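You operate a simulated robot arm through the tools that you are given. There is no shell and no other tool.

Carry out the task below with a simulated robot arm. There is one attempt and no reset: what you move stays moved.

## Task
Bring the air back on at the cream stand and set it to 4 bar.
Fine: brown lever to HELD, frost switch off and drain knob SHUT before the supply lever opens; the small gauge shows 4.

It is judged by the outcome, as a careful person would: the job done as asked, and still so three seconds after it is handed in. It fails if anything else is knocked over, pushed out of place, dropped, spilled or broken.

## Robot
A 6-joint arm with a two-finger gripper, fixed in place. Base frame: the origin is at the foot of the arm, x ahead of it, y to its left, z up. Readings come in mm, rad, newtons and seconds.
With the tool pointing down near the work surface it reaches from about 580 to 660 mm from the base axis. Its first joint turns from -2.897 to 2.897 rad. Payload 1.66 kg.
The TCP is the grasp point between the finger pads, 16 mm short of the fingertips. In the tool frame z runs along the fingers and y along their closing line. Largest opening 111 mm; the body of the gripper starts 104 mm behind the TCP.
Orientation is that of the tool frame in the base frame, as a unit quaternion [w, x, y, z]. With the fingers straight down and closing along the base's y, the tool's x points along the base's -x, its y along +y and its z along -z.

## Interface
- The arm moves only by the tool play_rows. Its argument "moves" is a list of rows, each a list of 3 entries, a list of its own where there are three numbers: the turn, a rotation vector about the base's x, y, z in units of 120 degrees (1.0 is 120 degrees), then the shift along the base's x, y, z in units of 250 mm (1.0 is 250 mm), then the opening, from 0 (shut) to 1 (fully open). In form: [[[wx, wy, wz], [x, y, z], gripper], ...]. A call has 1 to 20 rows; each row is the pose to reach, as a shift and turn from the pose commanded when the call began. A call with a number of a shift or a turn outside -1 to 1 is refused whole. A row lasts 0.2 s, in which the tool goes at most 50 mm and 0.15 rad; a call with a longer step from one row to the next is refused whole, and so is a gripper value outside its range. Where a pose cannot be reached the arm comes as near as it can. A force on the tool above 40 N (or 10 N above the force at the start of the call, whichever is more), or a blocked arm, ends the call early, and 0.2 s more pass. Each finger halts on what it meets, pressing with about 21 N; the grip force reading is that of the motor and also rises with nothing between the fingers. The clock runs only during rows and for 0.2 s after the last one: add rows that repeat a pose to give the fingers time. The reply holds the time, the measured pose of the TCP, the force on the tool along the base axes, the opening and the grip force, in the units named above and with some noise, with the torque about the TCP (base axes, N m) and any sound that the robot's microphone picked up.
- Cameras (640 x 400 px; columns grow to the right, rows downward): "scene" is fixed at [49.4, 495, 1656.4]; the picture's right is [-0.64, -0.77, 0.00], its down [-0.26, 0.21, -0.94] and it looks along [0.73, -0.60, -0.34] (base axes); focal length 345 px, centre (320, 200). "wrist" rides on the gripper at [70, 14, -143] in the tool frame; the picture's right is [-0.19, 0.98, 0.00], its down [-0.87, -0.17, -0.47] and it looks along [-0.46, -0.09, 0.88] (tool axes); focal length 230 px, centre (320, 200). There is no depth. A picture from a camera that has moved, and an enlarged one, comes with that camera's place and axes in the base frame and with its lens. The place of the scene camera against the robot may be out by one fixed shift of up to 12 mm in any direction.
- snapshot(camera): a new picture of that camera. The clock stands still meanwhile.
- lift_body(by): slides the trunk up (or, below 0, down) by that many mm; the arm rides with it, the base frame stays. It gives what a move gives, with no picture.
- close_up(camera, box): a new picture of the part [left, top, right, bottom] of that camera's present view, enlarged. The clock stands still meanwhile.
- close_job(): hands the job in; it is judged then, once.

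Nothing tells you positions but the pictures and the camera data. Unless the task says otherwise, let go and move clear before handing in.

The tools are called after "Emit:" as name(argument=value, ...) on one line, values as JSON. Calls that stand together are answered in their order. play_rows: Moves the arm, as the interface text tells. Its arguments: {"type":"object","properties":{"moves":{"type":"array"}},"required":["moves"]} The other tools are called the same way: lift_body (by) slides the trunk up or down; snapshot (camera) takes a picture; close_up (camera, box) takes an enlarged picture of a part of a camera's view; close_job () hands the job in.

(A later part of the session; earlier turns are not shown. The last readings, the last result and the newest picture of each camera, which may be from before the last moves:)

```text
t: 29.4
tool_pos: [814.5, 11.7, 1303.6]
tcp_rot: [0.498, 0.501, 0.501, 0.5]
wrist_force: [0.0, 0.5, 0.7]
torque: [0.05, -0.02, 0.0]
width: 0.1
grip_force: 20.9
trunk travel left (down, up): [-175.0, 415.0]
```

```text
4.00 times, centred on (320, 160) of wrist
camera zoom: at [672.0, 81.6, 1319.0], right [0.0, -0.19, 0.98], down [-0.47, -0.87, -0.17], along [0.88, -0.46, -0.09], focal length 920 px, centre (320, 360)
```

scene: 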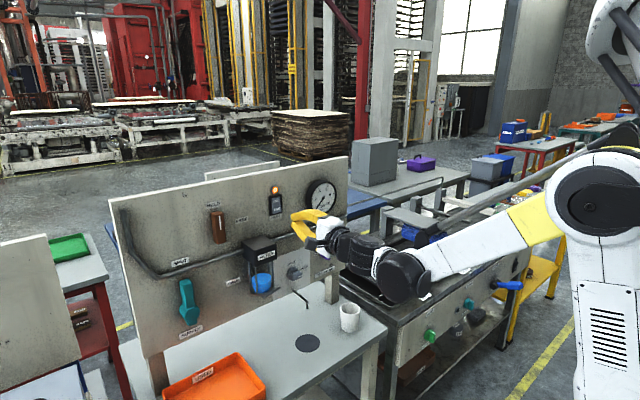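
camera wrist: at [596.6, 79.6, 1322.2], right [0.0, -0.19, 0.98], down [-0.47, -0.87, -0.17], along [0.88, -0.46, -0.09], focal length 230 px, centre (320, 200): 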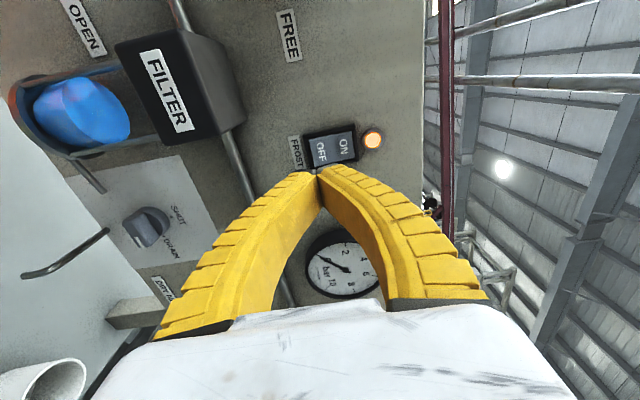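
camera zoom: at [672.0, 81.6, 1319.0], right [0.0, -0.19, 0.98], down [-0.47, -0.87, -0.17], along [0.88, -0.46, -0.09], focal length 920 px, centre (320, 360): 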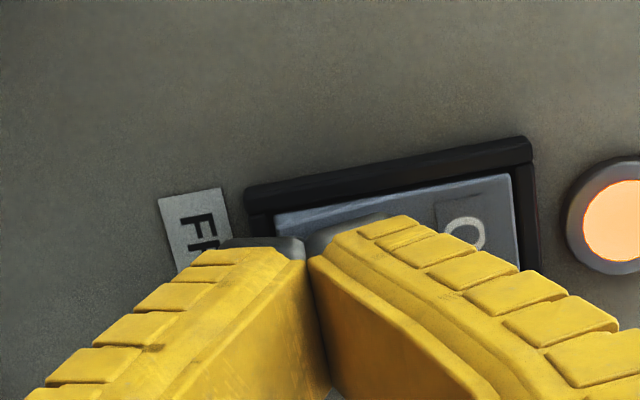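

Shut, the two tips together would overlap the switch frame. I'll back off a little and use just the upper finger, opened by about 30 mm.

Emit:
play_rows(moves=[[[0, 0, 0], [-0.08, 0, 0], 0], [[0, 0, 0], [-0.08, 0, -0.03], 0.24], [[0, 0, 0], [-0.08, 0, -0.07], 0.24], [[0, 0, 0], [-0.02, 0, -0.07], 0.24]])

Emit:
close_up(camera="wrist", box=[240, 110, 400, 210])

Emit:
close_up(camera="scene", box=[240, 170, 340, 232])

```text
t: 30.4
tool_pos: [811.0, 12.6, 1287.2]
tcp_rot: [0.498, 0.501, 0.501, 0.5]
wrist_force: [-0.6, 0.0, -0.5]
torque: [0.0, 0.0, -0.02]
width: 29.4
grip_force: 1.9
trunk travel left (down, up): [-175.0, 415.0]
```

```text
4.00 times, centred on (320, 160) of wrist
camera zoom: at [667.4, 81.4, 1301.8], right [0.0, -0.19, 0.98], down [-0.47, -0.87, -0.17], along [0.88, -0.46, -0.09], focal length 920 px, centre (320, 360)
```

zoom: 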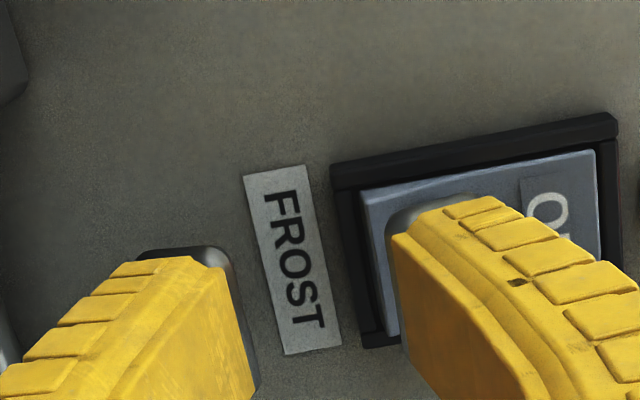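

```text
6.40 times, centred on (290, 201) of scene
camera zoom: at [49.4, 495.0, 1656.4], right [-0.64, -0.77, 0.0], down [-0.26, 0.21, -0.94], along [0.73, -0.6, -0.34], focal length 2206 px, centre (512, 194)
```

zoom: 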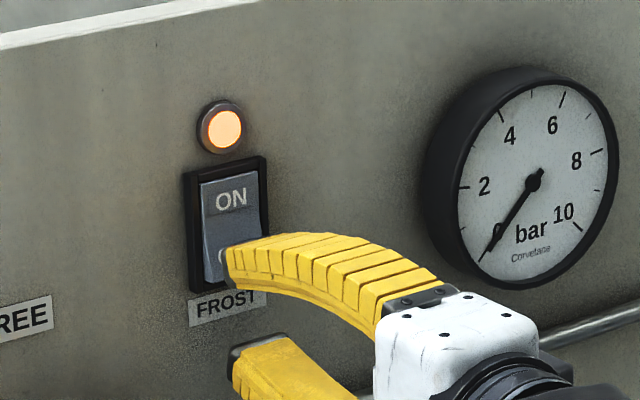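

The upper finger sits over the OFF half only. I'll press in slowly.

Emit:
play_rows(moves=[[[0, 0, 0], [0.02, -0.003, -0.008], 0.24], [[0, 0, 0], [0.035, -0.003, -0.008], 0.24], [[0, 0, 0], [0.045, -0.003, -0.008], 0.24], [[0, 0, 0], [0.053, -0.003, -0.008], 0.24], [[0, 0, 0], [0.061, -0.003, -0.008], 0.24], [[0, 0, 0], [0.069, -0.003, -0.008], 0.24]])

Emit:
close_up(camera="scene", box=[240, 170, 340, 232])

```text
t: 31.8
tool_pos: [828.0, 9.5, 1285.3]
tcp_rot: [0.498, 0.501, 0.5, 0.501]
wrist_force: [-5.2, -0.1, 1.2]
torque: [-0.01, -0.2, 0.02]
width: 30.0
grip_force: 2.0
trunk travel left (down, up): [-175.0, 415.0]
heard: click
```

```text
6.40 times, centred on (290, 201) of scene
camera zoom: at [49.4, 495.0, 1656.4], right [-0.64, -0.77, 0.0], down [-0.26, 0.21, -0.94], along [0.73, -0.6, -0.34], focal length 2206 px, centre (512, 194)
```

zoom: 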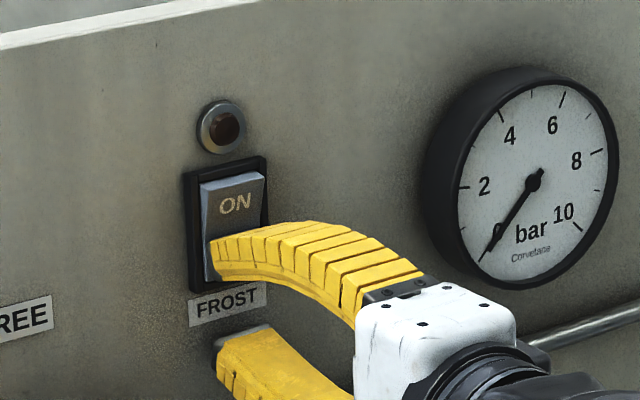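

A click was heard and the lamp is out, so frost is off. I'll back out and lower the trunk toward the drain knob.

Emit:
play_rows(moves=[[[0, 0, 0], [-0.1, 0, 0], 0.24], [[0, 0, 0], [-0.25, 0, 0], 0.3], [[0, 0, 0], [-0.4, 0, 0], 0.35], [[0, 0, 0], [-0.5, 0, 0], 0.35]])

Emit:
close_up(camera="scene", box=[240, 170, 340, 232])

Emit:
lift_body(by=-150)

Emit:
snapshot(camera="scene")

```text
t: 32.8
tool_pos: [702.0, 9.5, 1284.3]
tcp_rot: [0.499, 0.5, 0.5, 0.5]
wrist_force: [-0.4, -0.6, 0.9]
torque: [-0.02, 0.0, 0.02]
width: 41.2
grip_force: 1.7
trunk travel left (down, up): [-175.0, 415.0]
```

```text
6.40 times, centred on (290, 201) of scene
camera zoom: at [49.4, 495.0, 1656.4], right [-0.64, -0.77, 0.0], down [-0.26, 0.21, -0.94], along [0.73, -0.6, -0.34], focal length 2206 px, centre (512, 194)
```

zoom: 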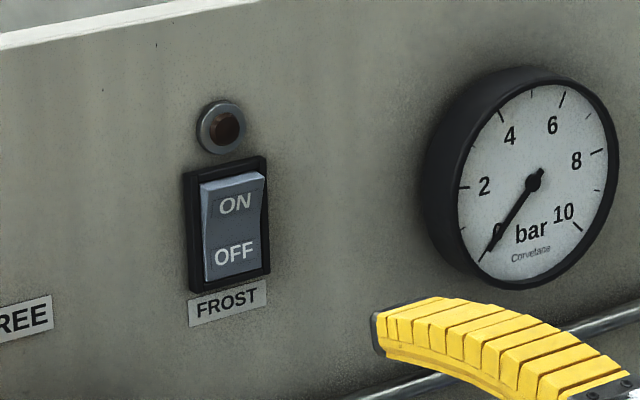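

```text
t: 34.5
tool_pos: [701.4, 10.6, 1134.6]
tcp_rot: [0.498, 0.501, 0.501, 0.5]
wrist_force: [0.3, 0.2, -0.4]
torque: [0.02, -0.02, 0.0]
width: 41.1
grip_force: 2.2
trunk travel left (down, up): [-25.0, 565.0]
```

```text
taken
```

scene: 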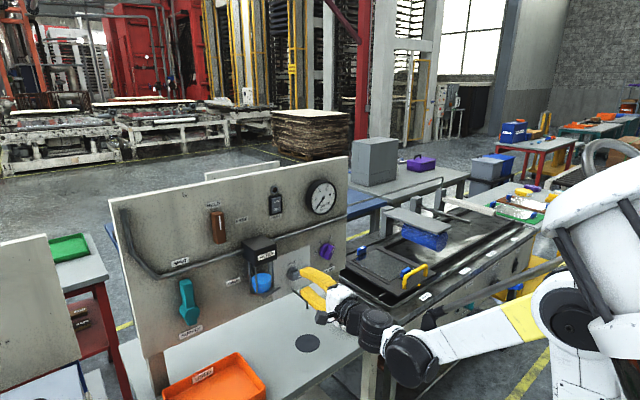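

Now I'll shift over in front of the drain knob.

Emit:
play_rows(moves=[[[0, 0, 0], [0.03, -0.066, -0.08], 0.35], [[0, 0, 0], [0.06, -0.132, -0.16], 0.35], [[0, 0, 0], [0.1, -0.198, -0.234], 0.35], [[0, 0, 0], [0.134, -0.198, -0.234], 0.35]])

Emit:
snapshot(camera="wrist")

Emit:
close_up(camera="wrist", box=[240, 90, 400, 190])

Emit:
close_up(camera="scene", box=[230, 230, 390, 330])

```text
t: 35.5
tool_pos: [736.1, -37.1, 1076.1]
tcp_rot: [0.503, 0.497, 0.497, 0.503]
wrist_force: [-0.4, 0.0, -1.0]
torque: [0.0, -0.01, 0.03]
width: 41.0
grip_force: 1.9
trunk travel left (down, up): [-25.0, 565.0]
```

```text
taken
camera wrist: at [593.2, 32.6, 1089.2], right [-0.01, -0.19, 0.98], down [-0.47, -0.87, -0.17], along [0.88, -0.46, -0.08], focal length 230 px, centre (320, 200)
```

wrist: 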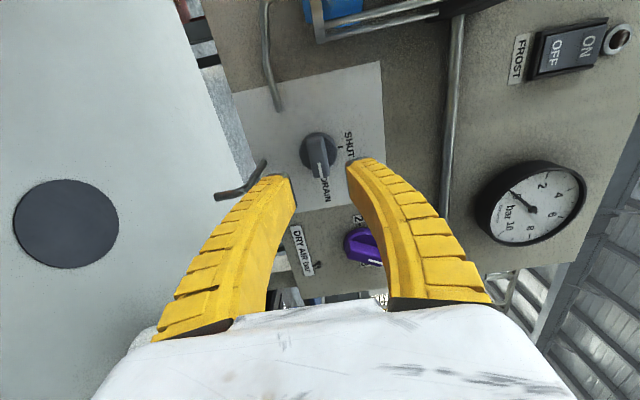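

```text
4.00 times, centred on (320, 140) of wrist
camera zoom: at [593.2, 32.6, 1089.2], right [-0.01, -0.19, 0.98], down [-0.47, -0.87, -0.17], along [0.88, -0.46, -0.08], focal length 920 px, centre (320, 440)
```

zoom: 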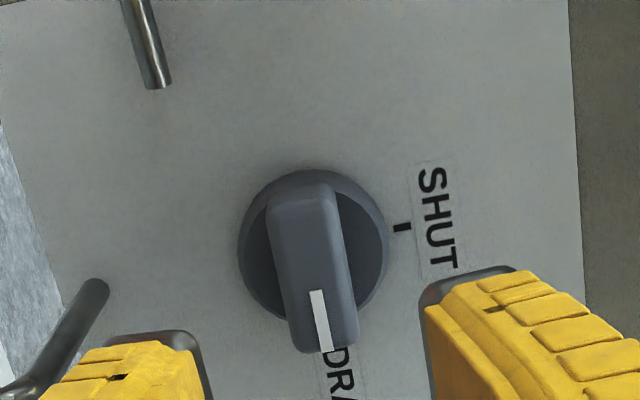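

```text
4.00 times, centred on (310, 280) of scene
camera zoom: at [49.4, 495.0, 1656.4], right [-0.64, -0.77, 0.0], down [-0.26, 0.21, -0.94], along [0.73, -0.6, -0.34], focal length 1378 px, centre (360, -120)
```

zoom: 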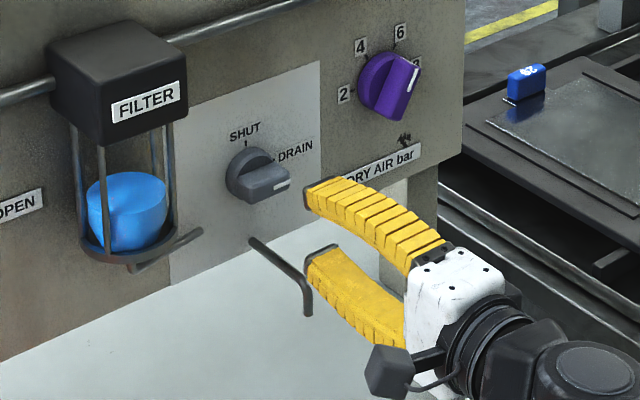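

The drain knob's grip bar is centred at about y=-38, z=1075.5, front face x≈822. I'll move in around it, keeping the tips short of its disc.

Emit:
play_rows(moves=[[[0, 0, 0], [0.1, -0.001, 0], 0.35], [[0, 0, 0], [0.2, -0.003, 0], 0.35], [[0, 0, 0], [0.28, -0.003, 0], 0.35], [[0, 0, 0], [0.305, -0.003, 0], 0.35], [[0, 0, 0], [0.33, -0.003, 0], 0.35]])

Emit:
close_up(camera="wrist", box=[200, 90, 440, 240])

Emit:
close_up(camera="scene", box=[250, 240, 350, 302])

```text
t: 36.8
tool_pos: [817.8, -39.7, 1076.2]
tcp_rot: [0.503, 0.498, 0.498, 0.502]
wrist_force: [0.2, -0.9, 0.2]
torque: [0.02, 0.02, 0.01]
width: 41.1
grip_force: 1.3
trunk travel left (down, up): [-25.0, 565.0]
```

```text
2.67 times, centred on (320, 165) of wrist
camera zoom: at [674.7, 30.3, 1089.1], right [-0.01, -0.19, 0.98], down [-0.47, -0.87, -0.17], along [0.88, -0.46, -0.08], focal length 614 px, centre (320, 293)
```

zoom: 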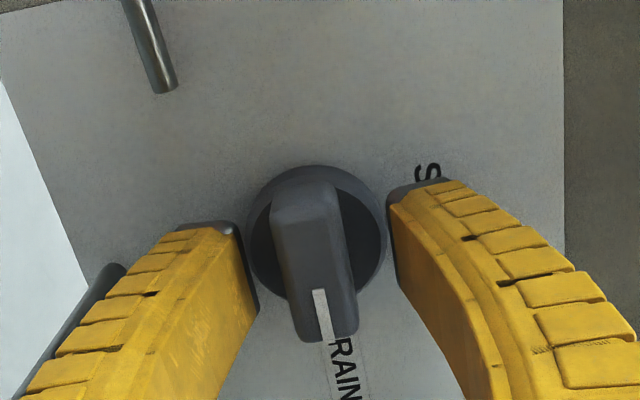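

```text
6.40 times, centred on (300, 271) of scene
camera zoom: at [49.4, 495.0, 1656.4], right [-0.64, -0.77, 0.0], down [-0.26, 0.21, -0.94], along [0.73, -0.6, -0.34], focal length 2206 px, centre (448, -254)
```

zoom: 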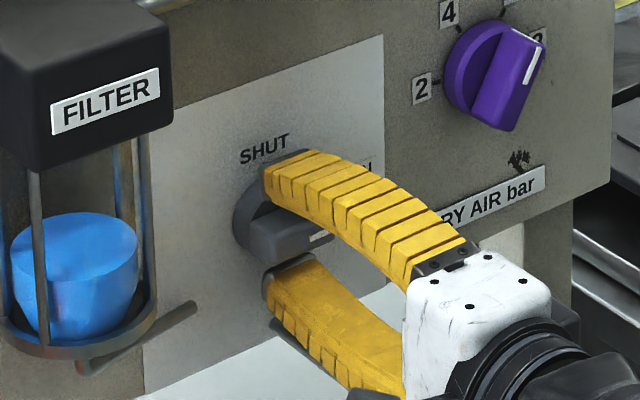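

Emit:
play_rows(moves=[[[0, 0, 0], [0, 0, 0], 0.2], [[0, 0, 0], [0, 0, 0], 0.17], [[0, 0, 0], [0, 0, 0], 0.15]])

Emit:
close_up(camera="wrist", box=[200, 90, 440, 240])

```text
t: 37.5
tool_pos: [817.7, -38.2, 1074.7]
tcp_rot: [0.503, 0.497, 0.498, 0.502]
wrist_force: [0.3, 0.4, 0.5]
torque: [-0.04, 0.0, 0.0]
width: 20.1
grip_force: 1.9
trunk travel left (down, up): [-25.0, 565.0]
```

```text
2.67 times, centred on (320, 165) of wrist
camera zoom: at [674.7, 30.3, 1089.0], right [-0.01, -0.19, 0.98], down [-0.47, -0.87, -0.17], along [0.88, -0.46, -0.08], focal length 614 px, centre (320, 293)
```

zoom: 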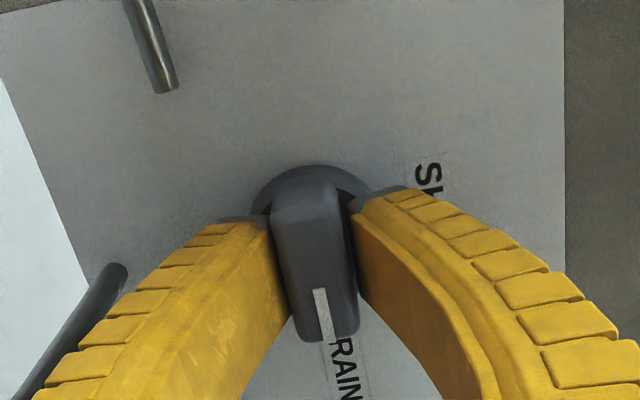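

The fingers fit loosely around the bar. I'll roll counter-clockwise toward SHUT.

Emit:
play_rows(moves=[[[-0.065, 0, 0], [0, 0, 0], 0.15], [[-0.13, 0, 0], [0, 0, 0], 0.15], [[-0.195, 0, 0], [0, 0, 0], 0.15], [[-0.26, 0, 0], [0, 0, 0], 0.15], [[-0.325, 0, 0], [0, 0, 0], 0.15], [[-0.39, 0, 0], [0, 0, 0], 0.15]])

Emit:
close_up(camera="wrist", box=[200, 90, 440, 240])

Emit:
close_up(camera="scene", box=[250, 240, 350, 302])

```text
t: 39.0
tool_pos: [818.6, -39.7, 1075.6]
tcp_rot: [0.656, 0.261, 0.658, 0.26]
wrist_force: [-0.3, -2.1, -0.8]
torque: [0.01, -0.04, 0.02]
width: 20.8
grip_force: 3.0
trunk travel left (down, up): [-25.0, 565.0]
```

```text
2.67 times, centred on (320, 165) of wrist
camera zoom: at [675.4, 17.9, 1036.3], right [0.0, 0.59, 0.81], down [-0.47, -0.71, 0.52], along [0.88, -0.38, 0.27], focal length 614 px, centre (320, 293)
```

zoom: 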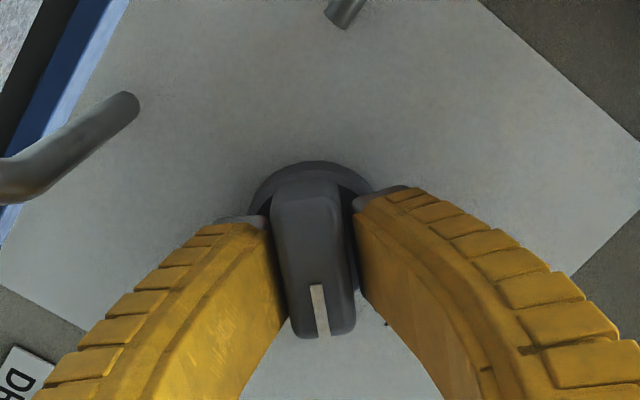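

```text
6.40 times, centred on (300, 271) of scene
camera zoom: at [49.4, 495.0, 1656.4], right [-0.64, -0.77, 0.0], down [-0.26, 0.21, -0.94], along [0.73, -0.6, -0.34], focal length 2206 px, centre (448, -254)
```

zoom: 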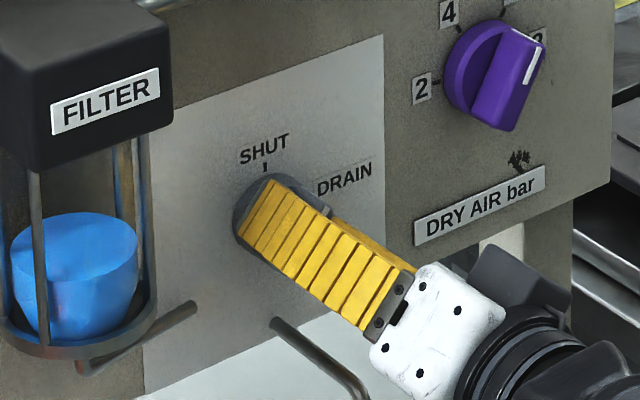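

Emit:
play_rows(moves=[[[-0.065, 0, 0], [0, 0, 0], 0.15], [[-0.13, 0, 0], [0, 0, 0], 0.15], [[-0.195, 0, 0], [0, 0, 0], 0.15], [[-0.26, 0, 0], [0, 0, 0], 0.15], [[-0.32, 0, 0], [0, 0, 0], 0.15], [[-0.36, 0, 0], [0, 0, 0], 0.15], [[-0.36, 0, 0], [0, 0, 0], 0.1], [[-0.36, 0, 0], [0, 0, 0], 0.08], [[-0.36, 0, 0], [0, 0, 0], 0.08]])

Emit:
close_up(camera="wrist", box=[200, 90, 440, 240])

Emit:
close_up(camera="scene", box=[250, 240, 350, 302])

```text
t: 41.0
tool_pos: [818.1, -39.5, 1075.8]
tcp_rot: [0.707, 0.002, 0.707, -0.001]
wrist_force: [-10.2, -1.0, -8.5]
torque: [0.01, 0.01, 0.01]
width: 14.7
grip_force: 33.9
trunk travel left (down, up): [-25.0, 565.0]
```

```text
2.67 times, centred on (320, 165) of wrist
camera zoom: at [674.8, -26.0, 1007.7], right [0.0, 0.98, 0.19], down [-0.47, -0.17, 0.87], along [0.88, -0.09, 0.46], focal length 614 px, centre (320, 293)
```

zoom: 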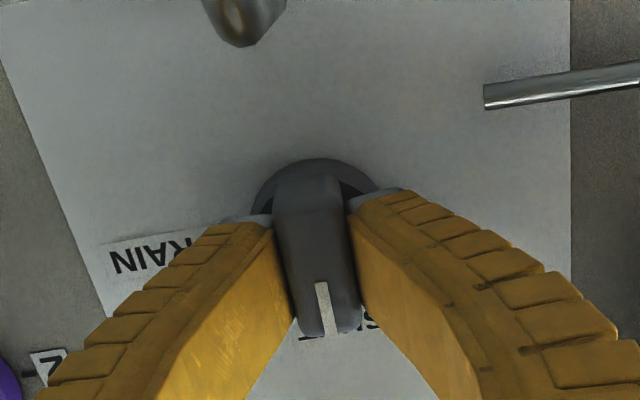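

```text
6.40 times, centred on (300, 271) of scene
camera zoom: at [49.4, 495.0, 1656.4], right [-0.64, -0.77, 0.0], down [-0.26, 0.21, -0.94], along [0.73, -0.6, -0.34], focal length 2206 px, centre (448, -254)
```

zoom: 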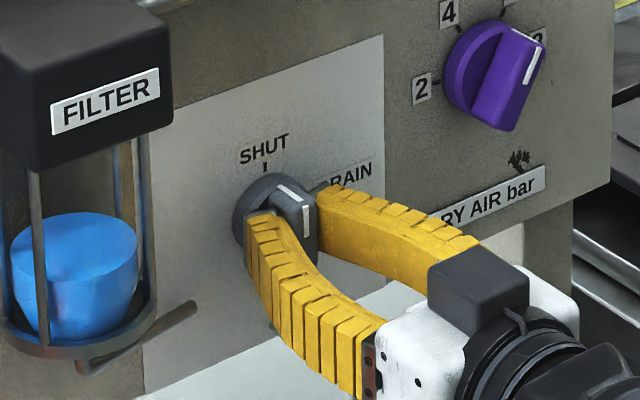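

Emit:
play_rows(moves=[[[-0.02, 0, 0], [0, 0, 0], 0.08], [[-0.035, 0, 0], [0, 0, 0], 0.08]])

Emit:
close_up(camera="wrist", box=[200, 90, 440, 240])

```text
t: 41.5
tool_pos: [818.2, -39.1, 1077.5]
tcp_rot: [0.706, -0.024, 0.707, -0.026]
wrist_force: [-6.7, 0.3, -3.9]
torque: [0.75, -0.09, -0.03]
width: 14.6
grip_force: 34.2
trunk travel left (down, up): [-25.0, 565.0]
```

```text
2.67 times, centred on (320, 165) of wrist
camera zoom: at [674.5, -31.1, 1007.3], right [0.0, 0.99, 0.12], down [-0.47, -0.1, 0.88], along [0.88, -0.06, 0.47], focal length 614 px, centre (320, 293)
```

zoom: 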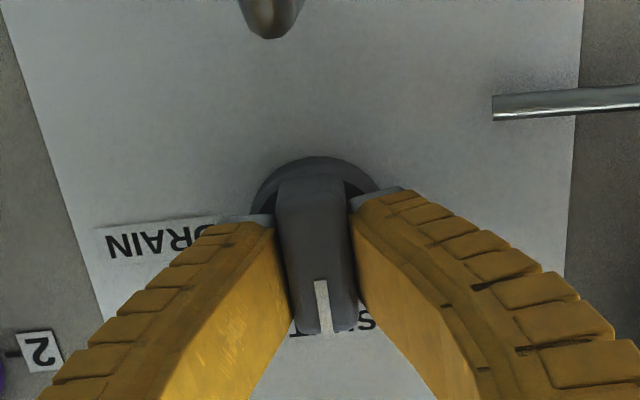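

Torque builds up, so the drain knob is on its SHUT stop. I'll release it, back out and check.

Emit:
play_rows(moves=[[[0, 0, 0], [0, 0, 0], 0.25], [[0, 0, 0], [0, 0, 0], 0.35], [[0, 0, 0], [-0.12, 0, 0], 0.35], [[0, 0, 0], [-0.26, 0, 0], 0.4], [[0, 0, 0], [-0.36, 0, 0], 0.45]])

Emit:
close_up(camera="wrist", box=[200, 60, 440, 210])

Emit:
close_up(camera="scene", box=[250, 240, 350, 302])

```text
t: 42.8
tool_pos: [727.7, -40.0, 1076.1]
tcp_rot: [0.706, -0.025, 0.707, -0.026]
wrist_force: [-0.4, -0.3, 0.2]
torque: [-0.01, 0.01, 0.0]
width: 52.4
grip_force: 1.1
trunk travel left (down, up): [-25.0, 565.0]
```

```text
2.67 times, centred on (320, 135) of wrist
camera zoom: at [583.6, -31.4, 1007.0], right [0.0, 0.99, 0.12], down [-0.47, -0.1, 0.88], along [0.88, -0.06, 0.47], focal length 614 px, centre (320, 373)
```

zoom: 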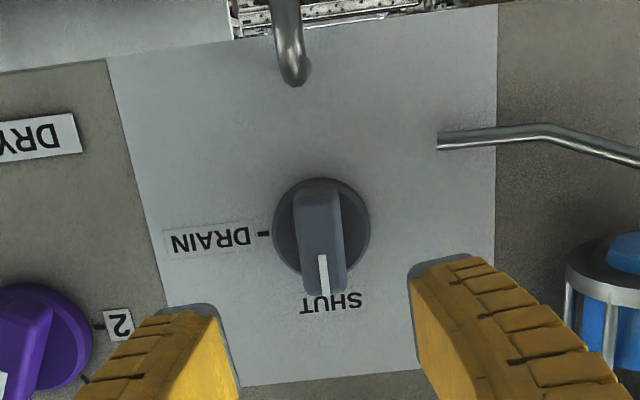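

```text
6.40 times, centred on (300, 271) of scene
camera zoom: at [49.4, 495.0, 1656.4], right [-0.64, -0.77, 0.0], down [-0.26, 0.21, -0.94], along [0.73, -0.6, -0.34], focal length 2206 px, centre (448, -254)
```

zoom: 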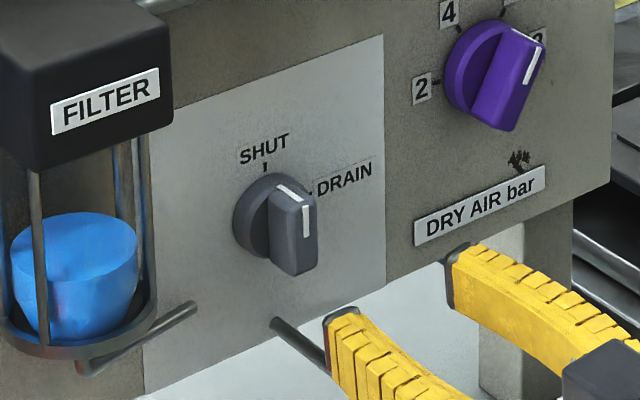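

The drain is SHUT. Now to the purple pressure knob, pre-aligned with its bar (pointing at about 6).

Emit:
play_rows(moves=[[[0.057, 0, 0], [0, -0.112, 0.029], 0.45], [[0.114, 0, 0], [0, -0.224, 0.058], 0.45], [[0.171, 0, 0], [0, -0.336, 0.086], 0.45], [[0.228, 0, 0], [0, -0.448, 0.115], 0.45], [[0.285, 0, 0], [0, -0.562, 0.144], 0.45], [[0.285, 0, 0], [0, -0.562, 0.144], 0.45]])

Emit:
snapshot(camera="wrist")

Emit:
close_up(camera="wrist", box=[240, 90, 400, 190])

Emit:
snapshot(camera="scene")

```text
t: 44.1
tool_pos: [728.4, -181.8, 1112.4]
tcp_rot: [0.682, 0.185, 0.684, 0.182]
wrist_force: [-0.6, -0.6, 0.5]
torque: [0.0, -0.01, 0.07]
width: 52.0
grip_force: 1.0
trunk travel left (down, up): [-25.0, 565.0]
```

```text
taken
camera wrist: at [585.2, -134.6, 1060.2], right [0.0, 0.75, 0.66], down [-0.47, -0.58, 0.67], along [0.88, -0.31, 0.35], focal length 230 px, centre (320, 200)
```

wrist: 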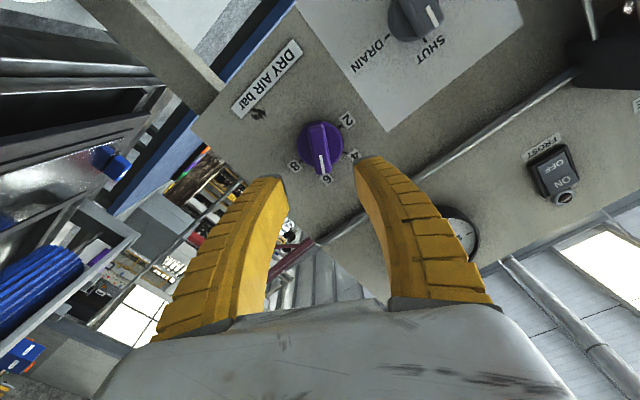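

```text
4.00 times, centred on (320, 140) of wrist
camera zoom: at [585.2, -134.6, 1060.2], right [0.0, 0.75, 0.66], down [-0.47, -0.58, 0.67], along [0.88, -0.31, 0.35], focal length 920 px, centre (320, 440)
```

zoom: 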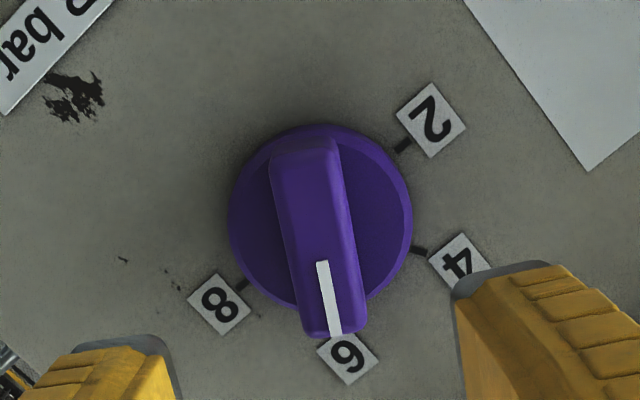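

```text
taken
```

scene: 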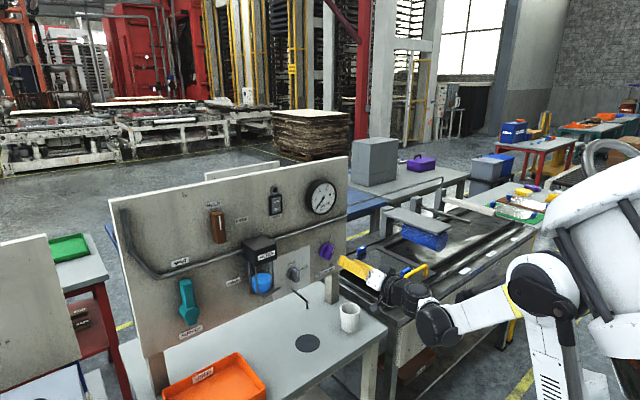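

The knob points at 6 (scale 60° per 2 bar, pivot about y=-179.6, z=1111). I'll move in around its bar.

Emit:
play_rows(moves=[[[0, 0, 0], [0.1, 0.004, -0.003], 0.45], [[0, 0, 0], [0.2, 0.008, -0.006], 0.45], [[0, 0, 0], [0.3, 0.008, -0.006], 0.42], [[0, 0, 0], [0.335, 0.008, -0.006], 0.38], [[0, 0, 0], [0.36, 0.008, -0.006], 0.35], [[0, 0, 0], [0.36, 0.008, -0.006], 0.24], [[0, 0, 0], [0.36, 0.008, -0.006], 0.19]])

Emit:
close_up(camera="wrist", box=[200, 90, 440, 240])

Emit:
close_up(camera="scene", box=[280, 220, 380, 282])

```text
t: 45.8
tool_pos: [818.9, -179.5, 1110.2]
tcp_rot: [0.682, 0.184, 0.684, 0.183]
wrist_force: [-0.3, -0.4, -0.1]
torque: [0.01, 0.0, 0.02]
width: 24.2
grip_force: 2.5
trunk travel left (down, up): [-25.0, 565.0]
```

```text
2.67 times, centred on (320, 165) of wrist
camera zoom: at [675.8, -132.4, 1059.0], right [0.0, 0.75, 0.66], down [-0.47, -0.58, 0.67], along [0.88, -0.31, 0.35], focal length 614 px, centre (320, 293)
```

zoom: 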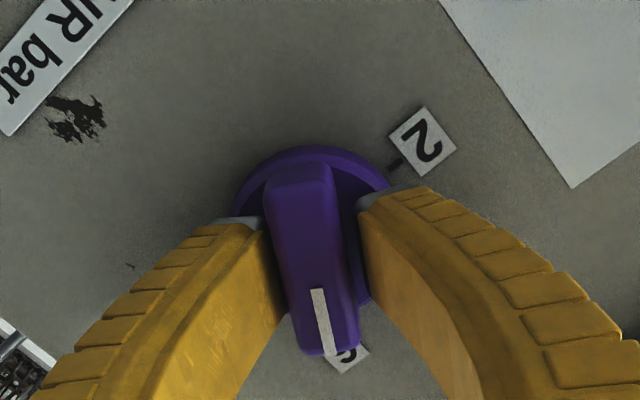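

```text
6.40 times, centred on (330, 251) of scene
camera zoom: at [49.4, 495.0, 1656.4], right [-0.64, -0.77, 0.0], down [-0.26, 0.21, -0.94], along [0.73, -0.6, -0.34], focal length 2206 px, centre (256, -126)
```

zoom: 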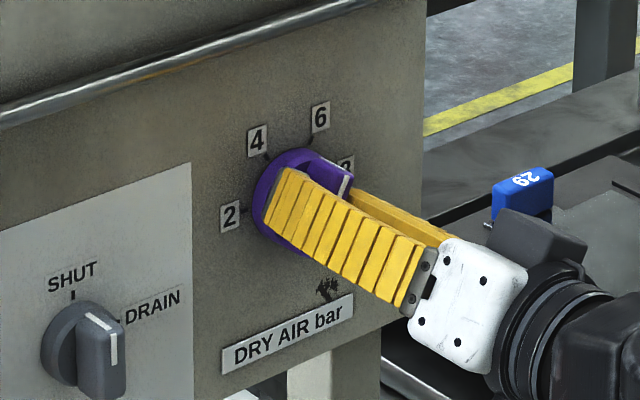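

Emit:
play_rows(moves=[[[-0.0625, 0, 0], [0, 0, 0.002], 0.17], [[-0.125, 0, 0], [0, 0, 0.002], 0.17], [[-0.1875, 0, 0], [0, 0, 0.002], 0.17], [[-0.25, 0, 0], [0, 0, 0.002], 0.17], [[-0.3125, 0, 0], [0, 0, 0.002], 0.17], [[-0.375, 0, 0], [0, 0, 0.002], 0.17], [[-0.4375, 0, 0], [0, 0, 0.002], 0.17], [[-0.5, 0, 0], [0, 0, 0.002], 0.17], [[-0.5, 0, 0], [0, 0, 0.002], 0.12], [[-0.5, 0, 0], [0, 0, 0.002], 0.1], [[-0.5, 0, 0], [0, 0, 0.002], 0.1]])

Emit:
close_up(camera="wrist", box=[200, 90, 440, 240])

Emit:
close_up(camera="scene", box=[280, 220, 380, 282])

```text
t: 48.1
tool_pos: [817.3, -178.3, 1110.8]
tcp_rot: [0.683, -0.18, 0.684, -0.184]
wrist_force: [0.2, -4.2, 3.7]
torque: [-0.02, -0.02, -0.05]
width: 18.3
grip_force: 5.8
trunk travel left (down, up): [-25.0, 565.0]
```

```text
2.67 times, centred on (320, 165) of wrist
camera zoom: at [674.6, -201.0, 1045.3], right [0.0, 0.95, -0.33], down [-0.47, 0.29, 0.83], along [0.88, 0.15, 0.45], focal length 614 px, centre (320, 293)
```

zoom: 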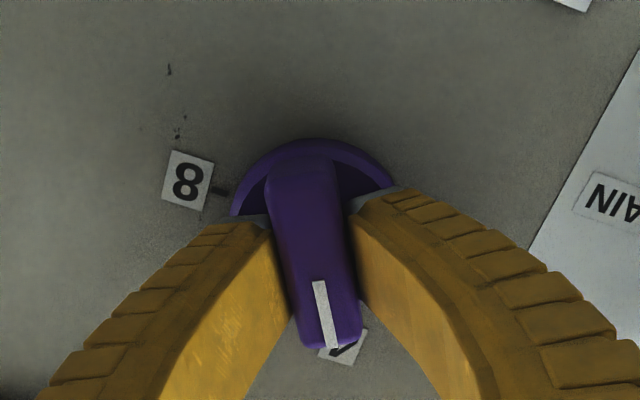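

```text
6.40 times, centred on (330, 251) of scene
camera zoom: at [49.4, 495.0, 1656.4], right [-0.64, -0.77, 0.0], down [-0.26, 0.21, -0.94], along [0.73, -0.6, -0.34], focal length 2206 px, centre (256, -126)
```

zoom: 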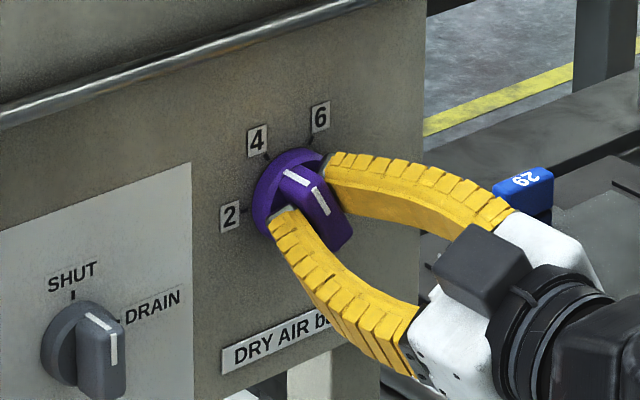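

The knob now points at 4. I'll release, back out and go to look at the supply lever.

Emit:
play_rows(moves=[[[0, 0, 0], [0, 0, 0], 0.25], [[0, 0, 0], [0, 0, 0], 0.35], [[0, 0, 0], [-0.12, 0, 0], 0.35], [[0, 0, 0], [-0.3, 0, 0], 0.35], [[0, 0, 0], [-0.45, 0, 0], 0.35], [[0, 0, 0], [-0.6, 0, 0], 0.35]])

Emit:
close_up(camera="wrist", box=[200, 60, 440, 210])

Emit:
close_up(camera="scene", box=[150, 230, 310, 330])

```text
t: 49.5
tool_pos: [667.1, -176.7, 1112.2]
tcp_rot: [0.683, -0.18, 0.684, -0.184]
wrist_force: [0.8, 0.0, -0.1]
torque: [0.01, -0.03, -0.01]
width: 41.2
grip_force: 1.4
trunk travel left (down, up): [-25.0, 565.0]
```

```text
2.67 times, centred on (320, 135) of wrist
camera zoom: at [524.1, -199.6, 1046.6], right [0.0, 0.95, -0.33], down [-0.47, 0.29, 0.83], along [0.88, 0.15, 0.45], focal length 614 px, centre (320, 373)
```

zoom: 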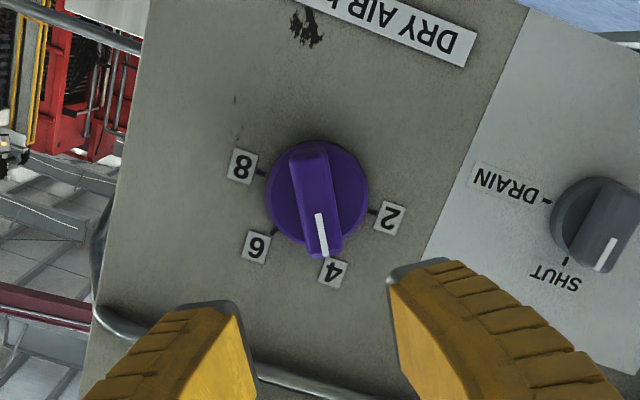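

```text
4.00 times, centred on (230, 280) of scene
camera zoom: at [49.4, 495.0, 1656.4], right [-0.64, -0.77, 0.0], down [-0.26, 0.21, -0.94], along [0.73, -0.6, -0.34], focal length 1378 px, centre (680, -120)
```

zoom: 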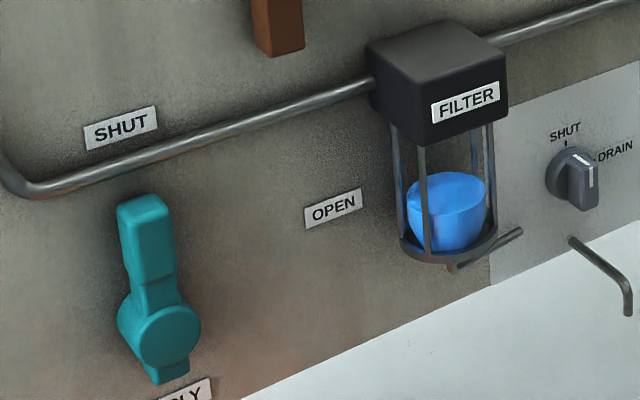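

The knob reads 4 and the drain reads SHUT. The supply lever's hub is near y=293, z=1099, with its arm pointing up to SHUT, so I'll carry the tool across at a safe distance.

Emit:
play_rows(moves=[[[0.05, 0, 0], [0, 0.18, 0.02], 0.2], [[0.1, 0, 0], [0, 0.36, 0.04], 0], [[0.15, 0, 0], [0, 0.54, 0.06], 0], [[0.2, 0, 0], [0, 0.72, 0.08], 0], [[0.25, 0, 0], [0, 0.9, 0.1], 0], [[0.25, 0, 0], [0, 0.96, 0.12], 0]])

Emit:
play_rows(moves=[[[0, 0, 0], [0, 0.18, 0.02], 0], [[0, 0, 0], [0, 0.36, 0.03], 0], [[0, 0, 0], [0, 0.54, 0.03], 0], [[0, 0, 0], [0, 0.72, 0.03], 0], [[0, 0, 0], [0, 0.88, 0.03], 0], [[0, 0, 0], [0, 0.88, 0.03], 0]])

Emit:
snapshot(camera="wrist")

Emit:
snapshot(camera="scene")

```text
t: 51.0
tool_pos: [667.4, 63.5, 1141.2]
tcp_rot: [0.706, 0.002, 0.708, -0.001]
wrist_force: [-0.3, 0.3, 0.5]
torque: [0.02, 0.01, -0.05]
width: 0.0
grip_force: 21.4
trunk travel left (down, up): [-25.0, 565.0]
```

```text
t: 52.4
tool_pos: [668.6, 281.0, 1148.6]
tcp_rot: [0.707, 0.001, 0.707, -0.001]
wrist_force: [-0.6, 0.1, 0.1]
torque: [0.01, 0.0, 0.0]
width: 0.0
grip_force: 21.0
trunk travel left (down, up): [-25.0, 565.0]
```

```text
taken
camera wrist: at [526.2, 295.2, 1080.5], right [0.0, 0.98, 0.19], down [-0.47, -0.17, 0.87], along [0.88, -0.09, 0.46], focal length 230 px, centre (320, 200)
```

wrist: 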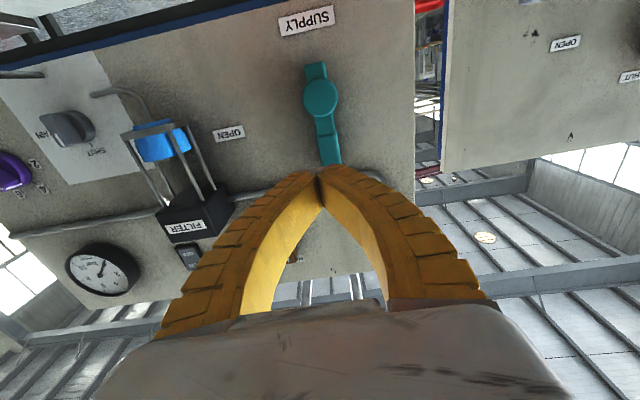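

```text
taken
```

scene: 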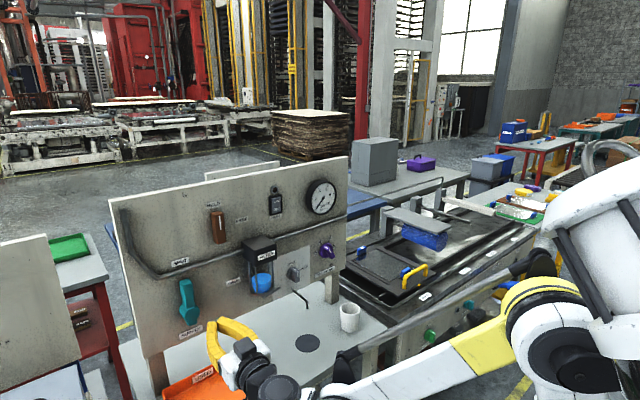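

Emit:
close_up(camera="wrist", box=[200, 40, 440, 190])

```text
2.67 times, centred on (320, 115) of wrist
camera zoom: at [526.2, 295.2, 1080.5], right [0.0, 0.98, 0.19], down [-0.47, -0.17, 0.87], along [0.88, -0.09, 0.46], focal length 614 px, centre (320, 427)
```

zoom: 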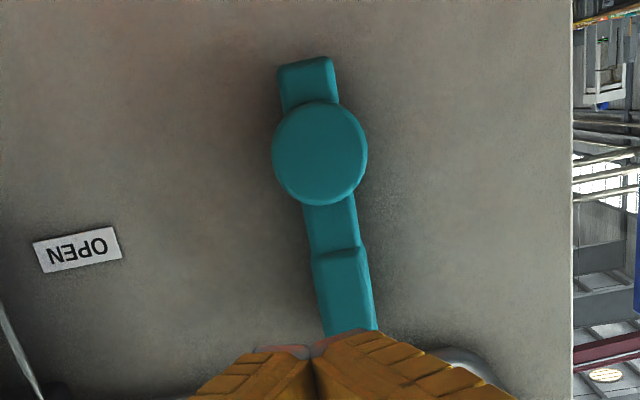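

The hub pivot is at about y=291.5, z=1101. The arm is about 26 mm wide, points straight up and ends at z≈1185. I'll bring the shut fingers in on its left side.

Emit:
play_rows(moves=[[[0, 0, 0], [0, 0.1, 0.03], 0], [[0, 0, 0], [0.05, 0.18, 0.06], 0], [[0, 0, 0], [0.2, 0.185, 0.064], 0], [[0, 0, 0], [0.35, 0.185, 0.064], 0], [[0, 0, 0], [0.48, 0.185, 0.064], 0], [[0, 0, 0], [0.58, 0.185, 0.064], 0], [[0, 0, 0], [0.63, 0.185, 0.064], 0]])

Emit:
snapshot(camera="wrist")

Emit:
close_up(camera="scene", box=[150, 240, 270, 315])

```text
t: 54.0
tool_pos: [825.4, 328.2, 1163.8]
tcp_rot: [0.707, 0.0, 0.708, 0.0]
wrist_force: [-1.9, 2.4, -0.9]
torque: [0.05, 0.04, -0.1]
width: 0.0
grip_force: 21.2
trunk travel left (down, up): [-25.0, 565.0]
```

```text
taken
camera wrist: at [683.3, 342.5, 1095.3], right [0.0, 0.98, 0.19], down [-0.47, -0.17, 0.87], along [0.88, -0.09, 0.46], focal length 230 px, centre (320, 200)
```

wrist: 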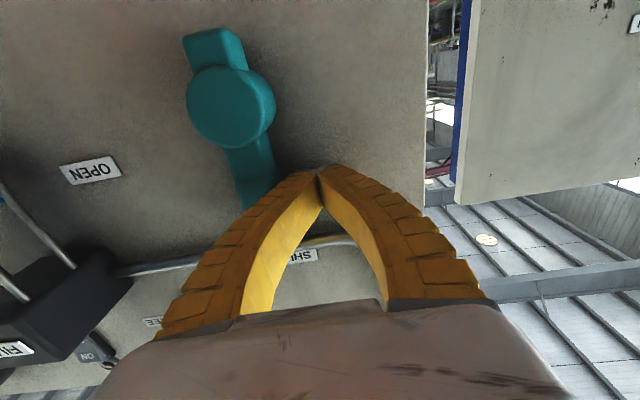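

```text
5.33 times, centred on (210, 278) of scene
camera zoom: at [49.4, 495.0, 1656.4], right [-0.64, -0.77, 0.0], down [-0.26, 0.21, -0.94], along [0.73, -0.6, -0.34], focal length 1838 px, centre (907, -213)
```

zoom: 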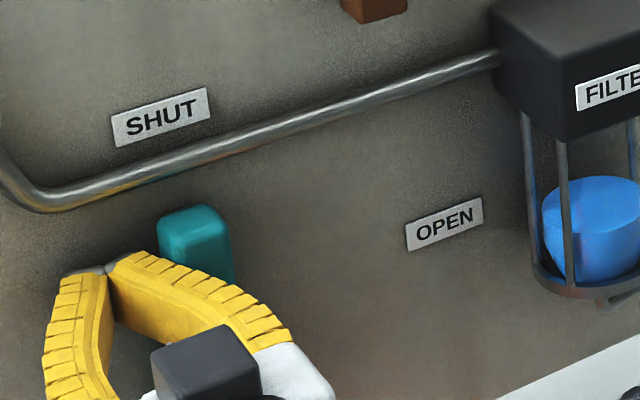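

The shut fingers bow outward and would ride on the lever's front face. I'll straddle the arm instead, as with the other bars: back out, open and recentre.

Emit:
play_rows(moves=[[[0, 0, 0], [-0.15, 0, 0], 0], [[0, 0, 0], [-0.3, 0, 0], 0.2], [[0, 0, 0], [-0.32, -0.07, 0], 0.4], [[0, 0, 0], [-0.32, -0.144, 0.004], 0.42], [[0, 0, 0], [-0.32, -0.144, 0.004], 0.42]])

Emit:
close_up(camera="wrist", box=[200, 40, 440, 190])

```text
t: 55.1
tool_pos: [744.8, 291.9, 1166.6]
tcp_rot: [0.706, 0.002, 0.708, -0.001]
wrist_force: [0.4, -0.1, 0.0]
torque: [-0.01, 0.02, 0.01]
width: 48.9
grip_force: 1.1
trunk travel left (down, up): [-25.0, 565.0]
```

```text
2.67 times, centred on (320, 115) of wrist
camera zoom: at [603.1, 306.3, 1097.0], right [0.0, 0.98, 0.19], down [-0.47, -0.17, 0.87], along [0.88, -0.09, 0.46], focal length 614 px, centre (320, 427)
```

zoom: 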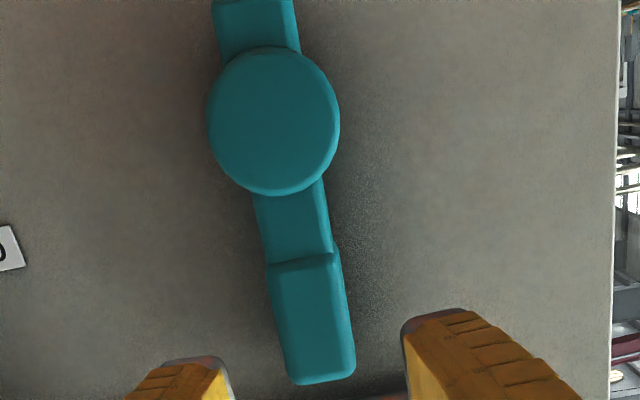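

Emit:
play_rows(moves=[[[0, 0, 0], [0.1, -0.003, 0], 0.42], [[0, 0, 0], [0.2, -0.006, 0], 0.42], [[0, 0, 0], [0.28, -0.006, 0], 0.42], [[0, 0, 0], [0.31, -0.006, 0], 0.42], [[0, 0, 0], [0.31, -0.006, 0], 0.34], [[0, 0, 0], [0.31, -0.006, 0], 0.32]])

Emit:
snapshot(camera="wrist")

Emit:
close_up(camera="scene", box=[150, 240, 270, 315])

```text
t: 56.5
tool_pos: [822.6, 291.1, 1165.9]
tcp_rot: [0.707, 0.001, 0.707, -0.001]
wrist_force: [0.2, -0.4, -0.3]
torque: [0.02, -0.02, 0.0]
width: 38.3
grip_force: 1.3
trunk travel left (down, up): [-25.0, 565.0]
```

```text
taken
camera wrist: at [680.5, 304.9, 1098.1], right [0.0, 0.98, 0.19], down [-0.47, -0.17, 0.87], along [0.88, -0.09, 0.46], focal length 230 px, centre (320, 200)
```

wrist: 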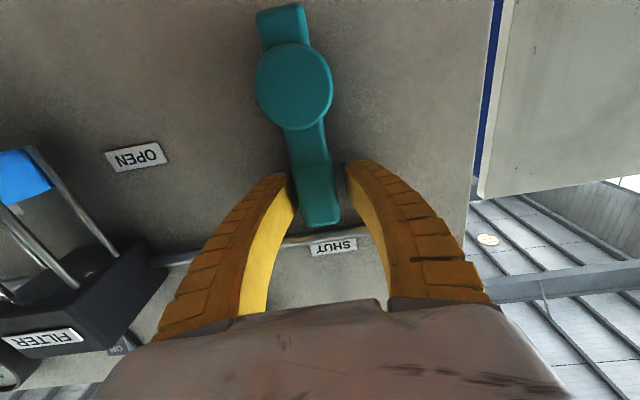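

```text
5.33 times, centred on (210, 278) of scene
camera zoom: at [49.4, 495.0, 1656.4], right [-0.64, -0.77, 0.0], down [-0.26, 0.21, -0.94], along [0.73, -0.6, -0.34], focal length 1838 px, centre (907, -213)
```

zoom: 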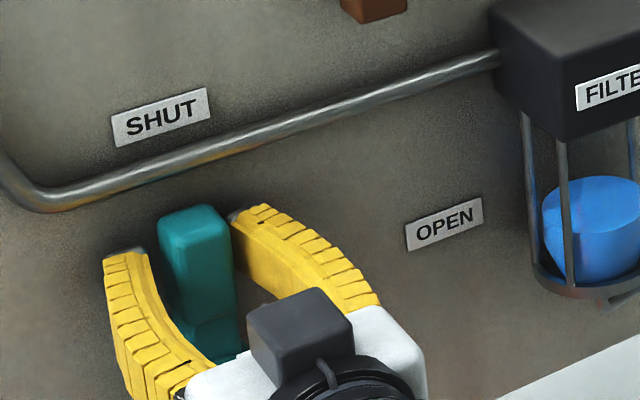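

The fingers straddle the lever, and brown, frost and drain are already set. I'll swing the supply lever clockwise toward OPEN along its arc, first part.

Emit:
play_rows(moves=[[[0.0667, 0, 0], [0, -0.037, -0.003], 0.28], [[0.1333, 0, 0], [0, -0.073, -0.01], 0.28], [[0.2, 0, 0], [0, -0.107, -0.023], 0.28], [[0.2667, 0, 0], [0, -0.14, -0.04], 0.28], [[0.3333, 0, 0], [0, -0.17, -0.062], 0.28]])

Emit:
close_up(camera="scene", box=[150, 240, 270, 315])

Emit:
snapshot(camera="wrist")

```text
t: 57.8
tool_pos: [822.7, 247.8, 1150.6]
tcp_rot: [0.663, 0.243, 0.665, 0.242]
wrist_force: [0.1, -0.7, 0.6]
torque: [0.0, -0.01, 0.01]
width: 34.1
grip_force: 2.3
trunk travel left (down, up): [-25.0, 565.0]
```

```text
5.33 times, centred on (210, 278) of scene
camera zoom: at [49.4, 495.0, 1656.4], right [-0.64, -0.77, 0.0], down [-0.26, 0.21, -0.94], along [0.73, -0.6, -0.34], focal length 1838 px, centre (907, -213)
```

zoom: 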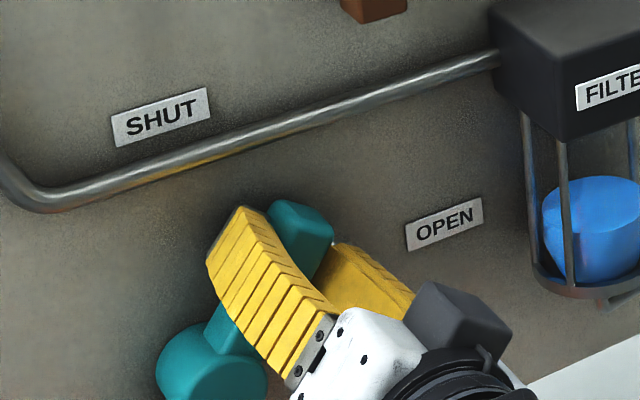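

```text
taken
camera wrist: at [680.3, 303.1, 1106.9], right [0.0, 0.63, 0.78], down [-0.47, -0.69, 0.55], along [0.88, -0.37, 0.29], focal length 230 px, centre (320, 200)
```

wrist: 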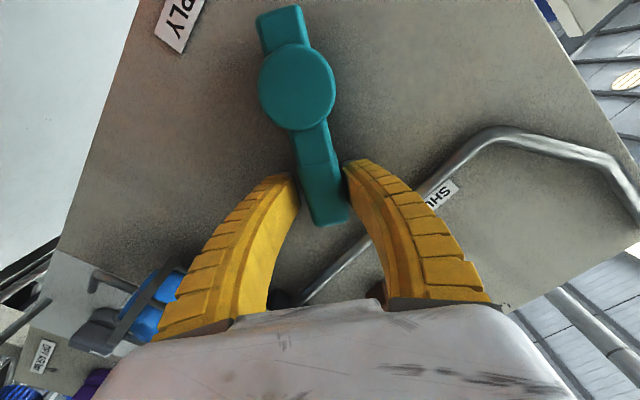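

Emit:
play_rows(moves=[[[0.0667, 0, 0], [0, -0.026, -0.026], 0.28], [[0.1333, 0, 0], [0, -0.049, -0.055], 0.28], [[0.2, 0, 0], [0, -0.068, -0.087], 0.28], [[0.2667, 0, 0], [0, -0.082, -0.121], 0.28], [[0.2667, 0, 0], [0, -0.09, -0.156], 0.28], [[0.2667, 0, 0], [0, -0.093, -0.175], 0.28]])

Emit:
close_up(camera="scene", box=[150, 240, 270, 315])

Emit:
snapshot(camera="wrist")

Emit:
close_up(camera="scene", box=[240, 160, 360, 235])

```text
t: 59.1
tool_pos: [822.8, 223.4, 1106.4]
tcp_rot: [0.571, 0.416, 0.573, 0.416]
wrist_force: [-0.3, 0.6, 5.9]
torque: [0.08, -0.08, -0.02]
width: 38.0
grip_force: 5.1
trunk travel left (down, up): [-25.0, 565.0]
```

```text
5.33 times, centred on (210, 278) of scene
camera zoom: at [49.4, 495.0, 1656.4], right [-0.64, -0.77, 0.0], down [-0.26, 0.21, -0.94], along [0.73, -0.6, -0.34], focal length 1838 px, centre (907, -213)
```

zoom: 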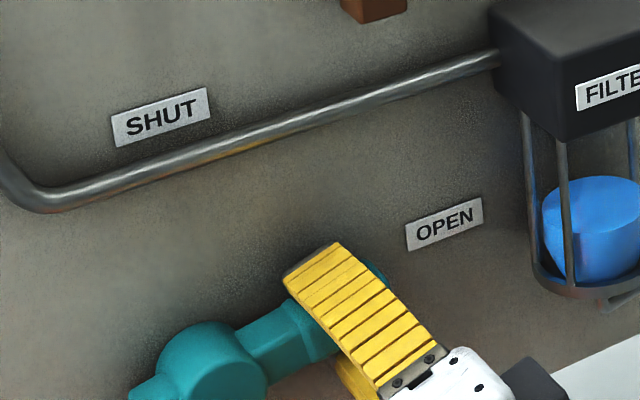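

```text
taken
camera wrist: at [679.3, 294.8, 1099.7], right [0.0, 0.12, 0.99], down [-0.47, -0.88, 0.11], along [0.88, -0.47, 0.05], focal length 230 px, centre (320, 200)
```

wrist: 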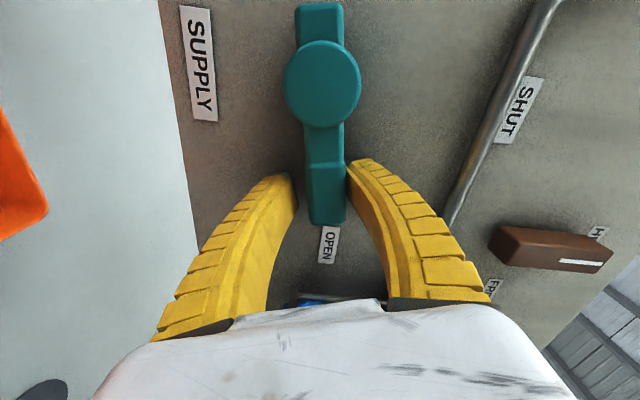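

```text
5.33 times, centred on (300, 198) of scene
camera zoom: at [49.4, 495.0, 1656.4], right [-0.64, -0.77, 0.0], down [-0.26, 0.21, -0.94], along [0.73, -0.6, -0.34], focal length 1838 px, centre (427, 213)
```

zoom: 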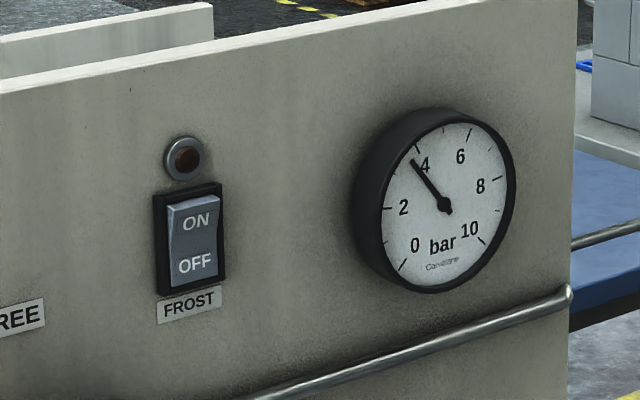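

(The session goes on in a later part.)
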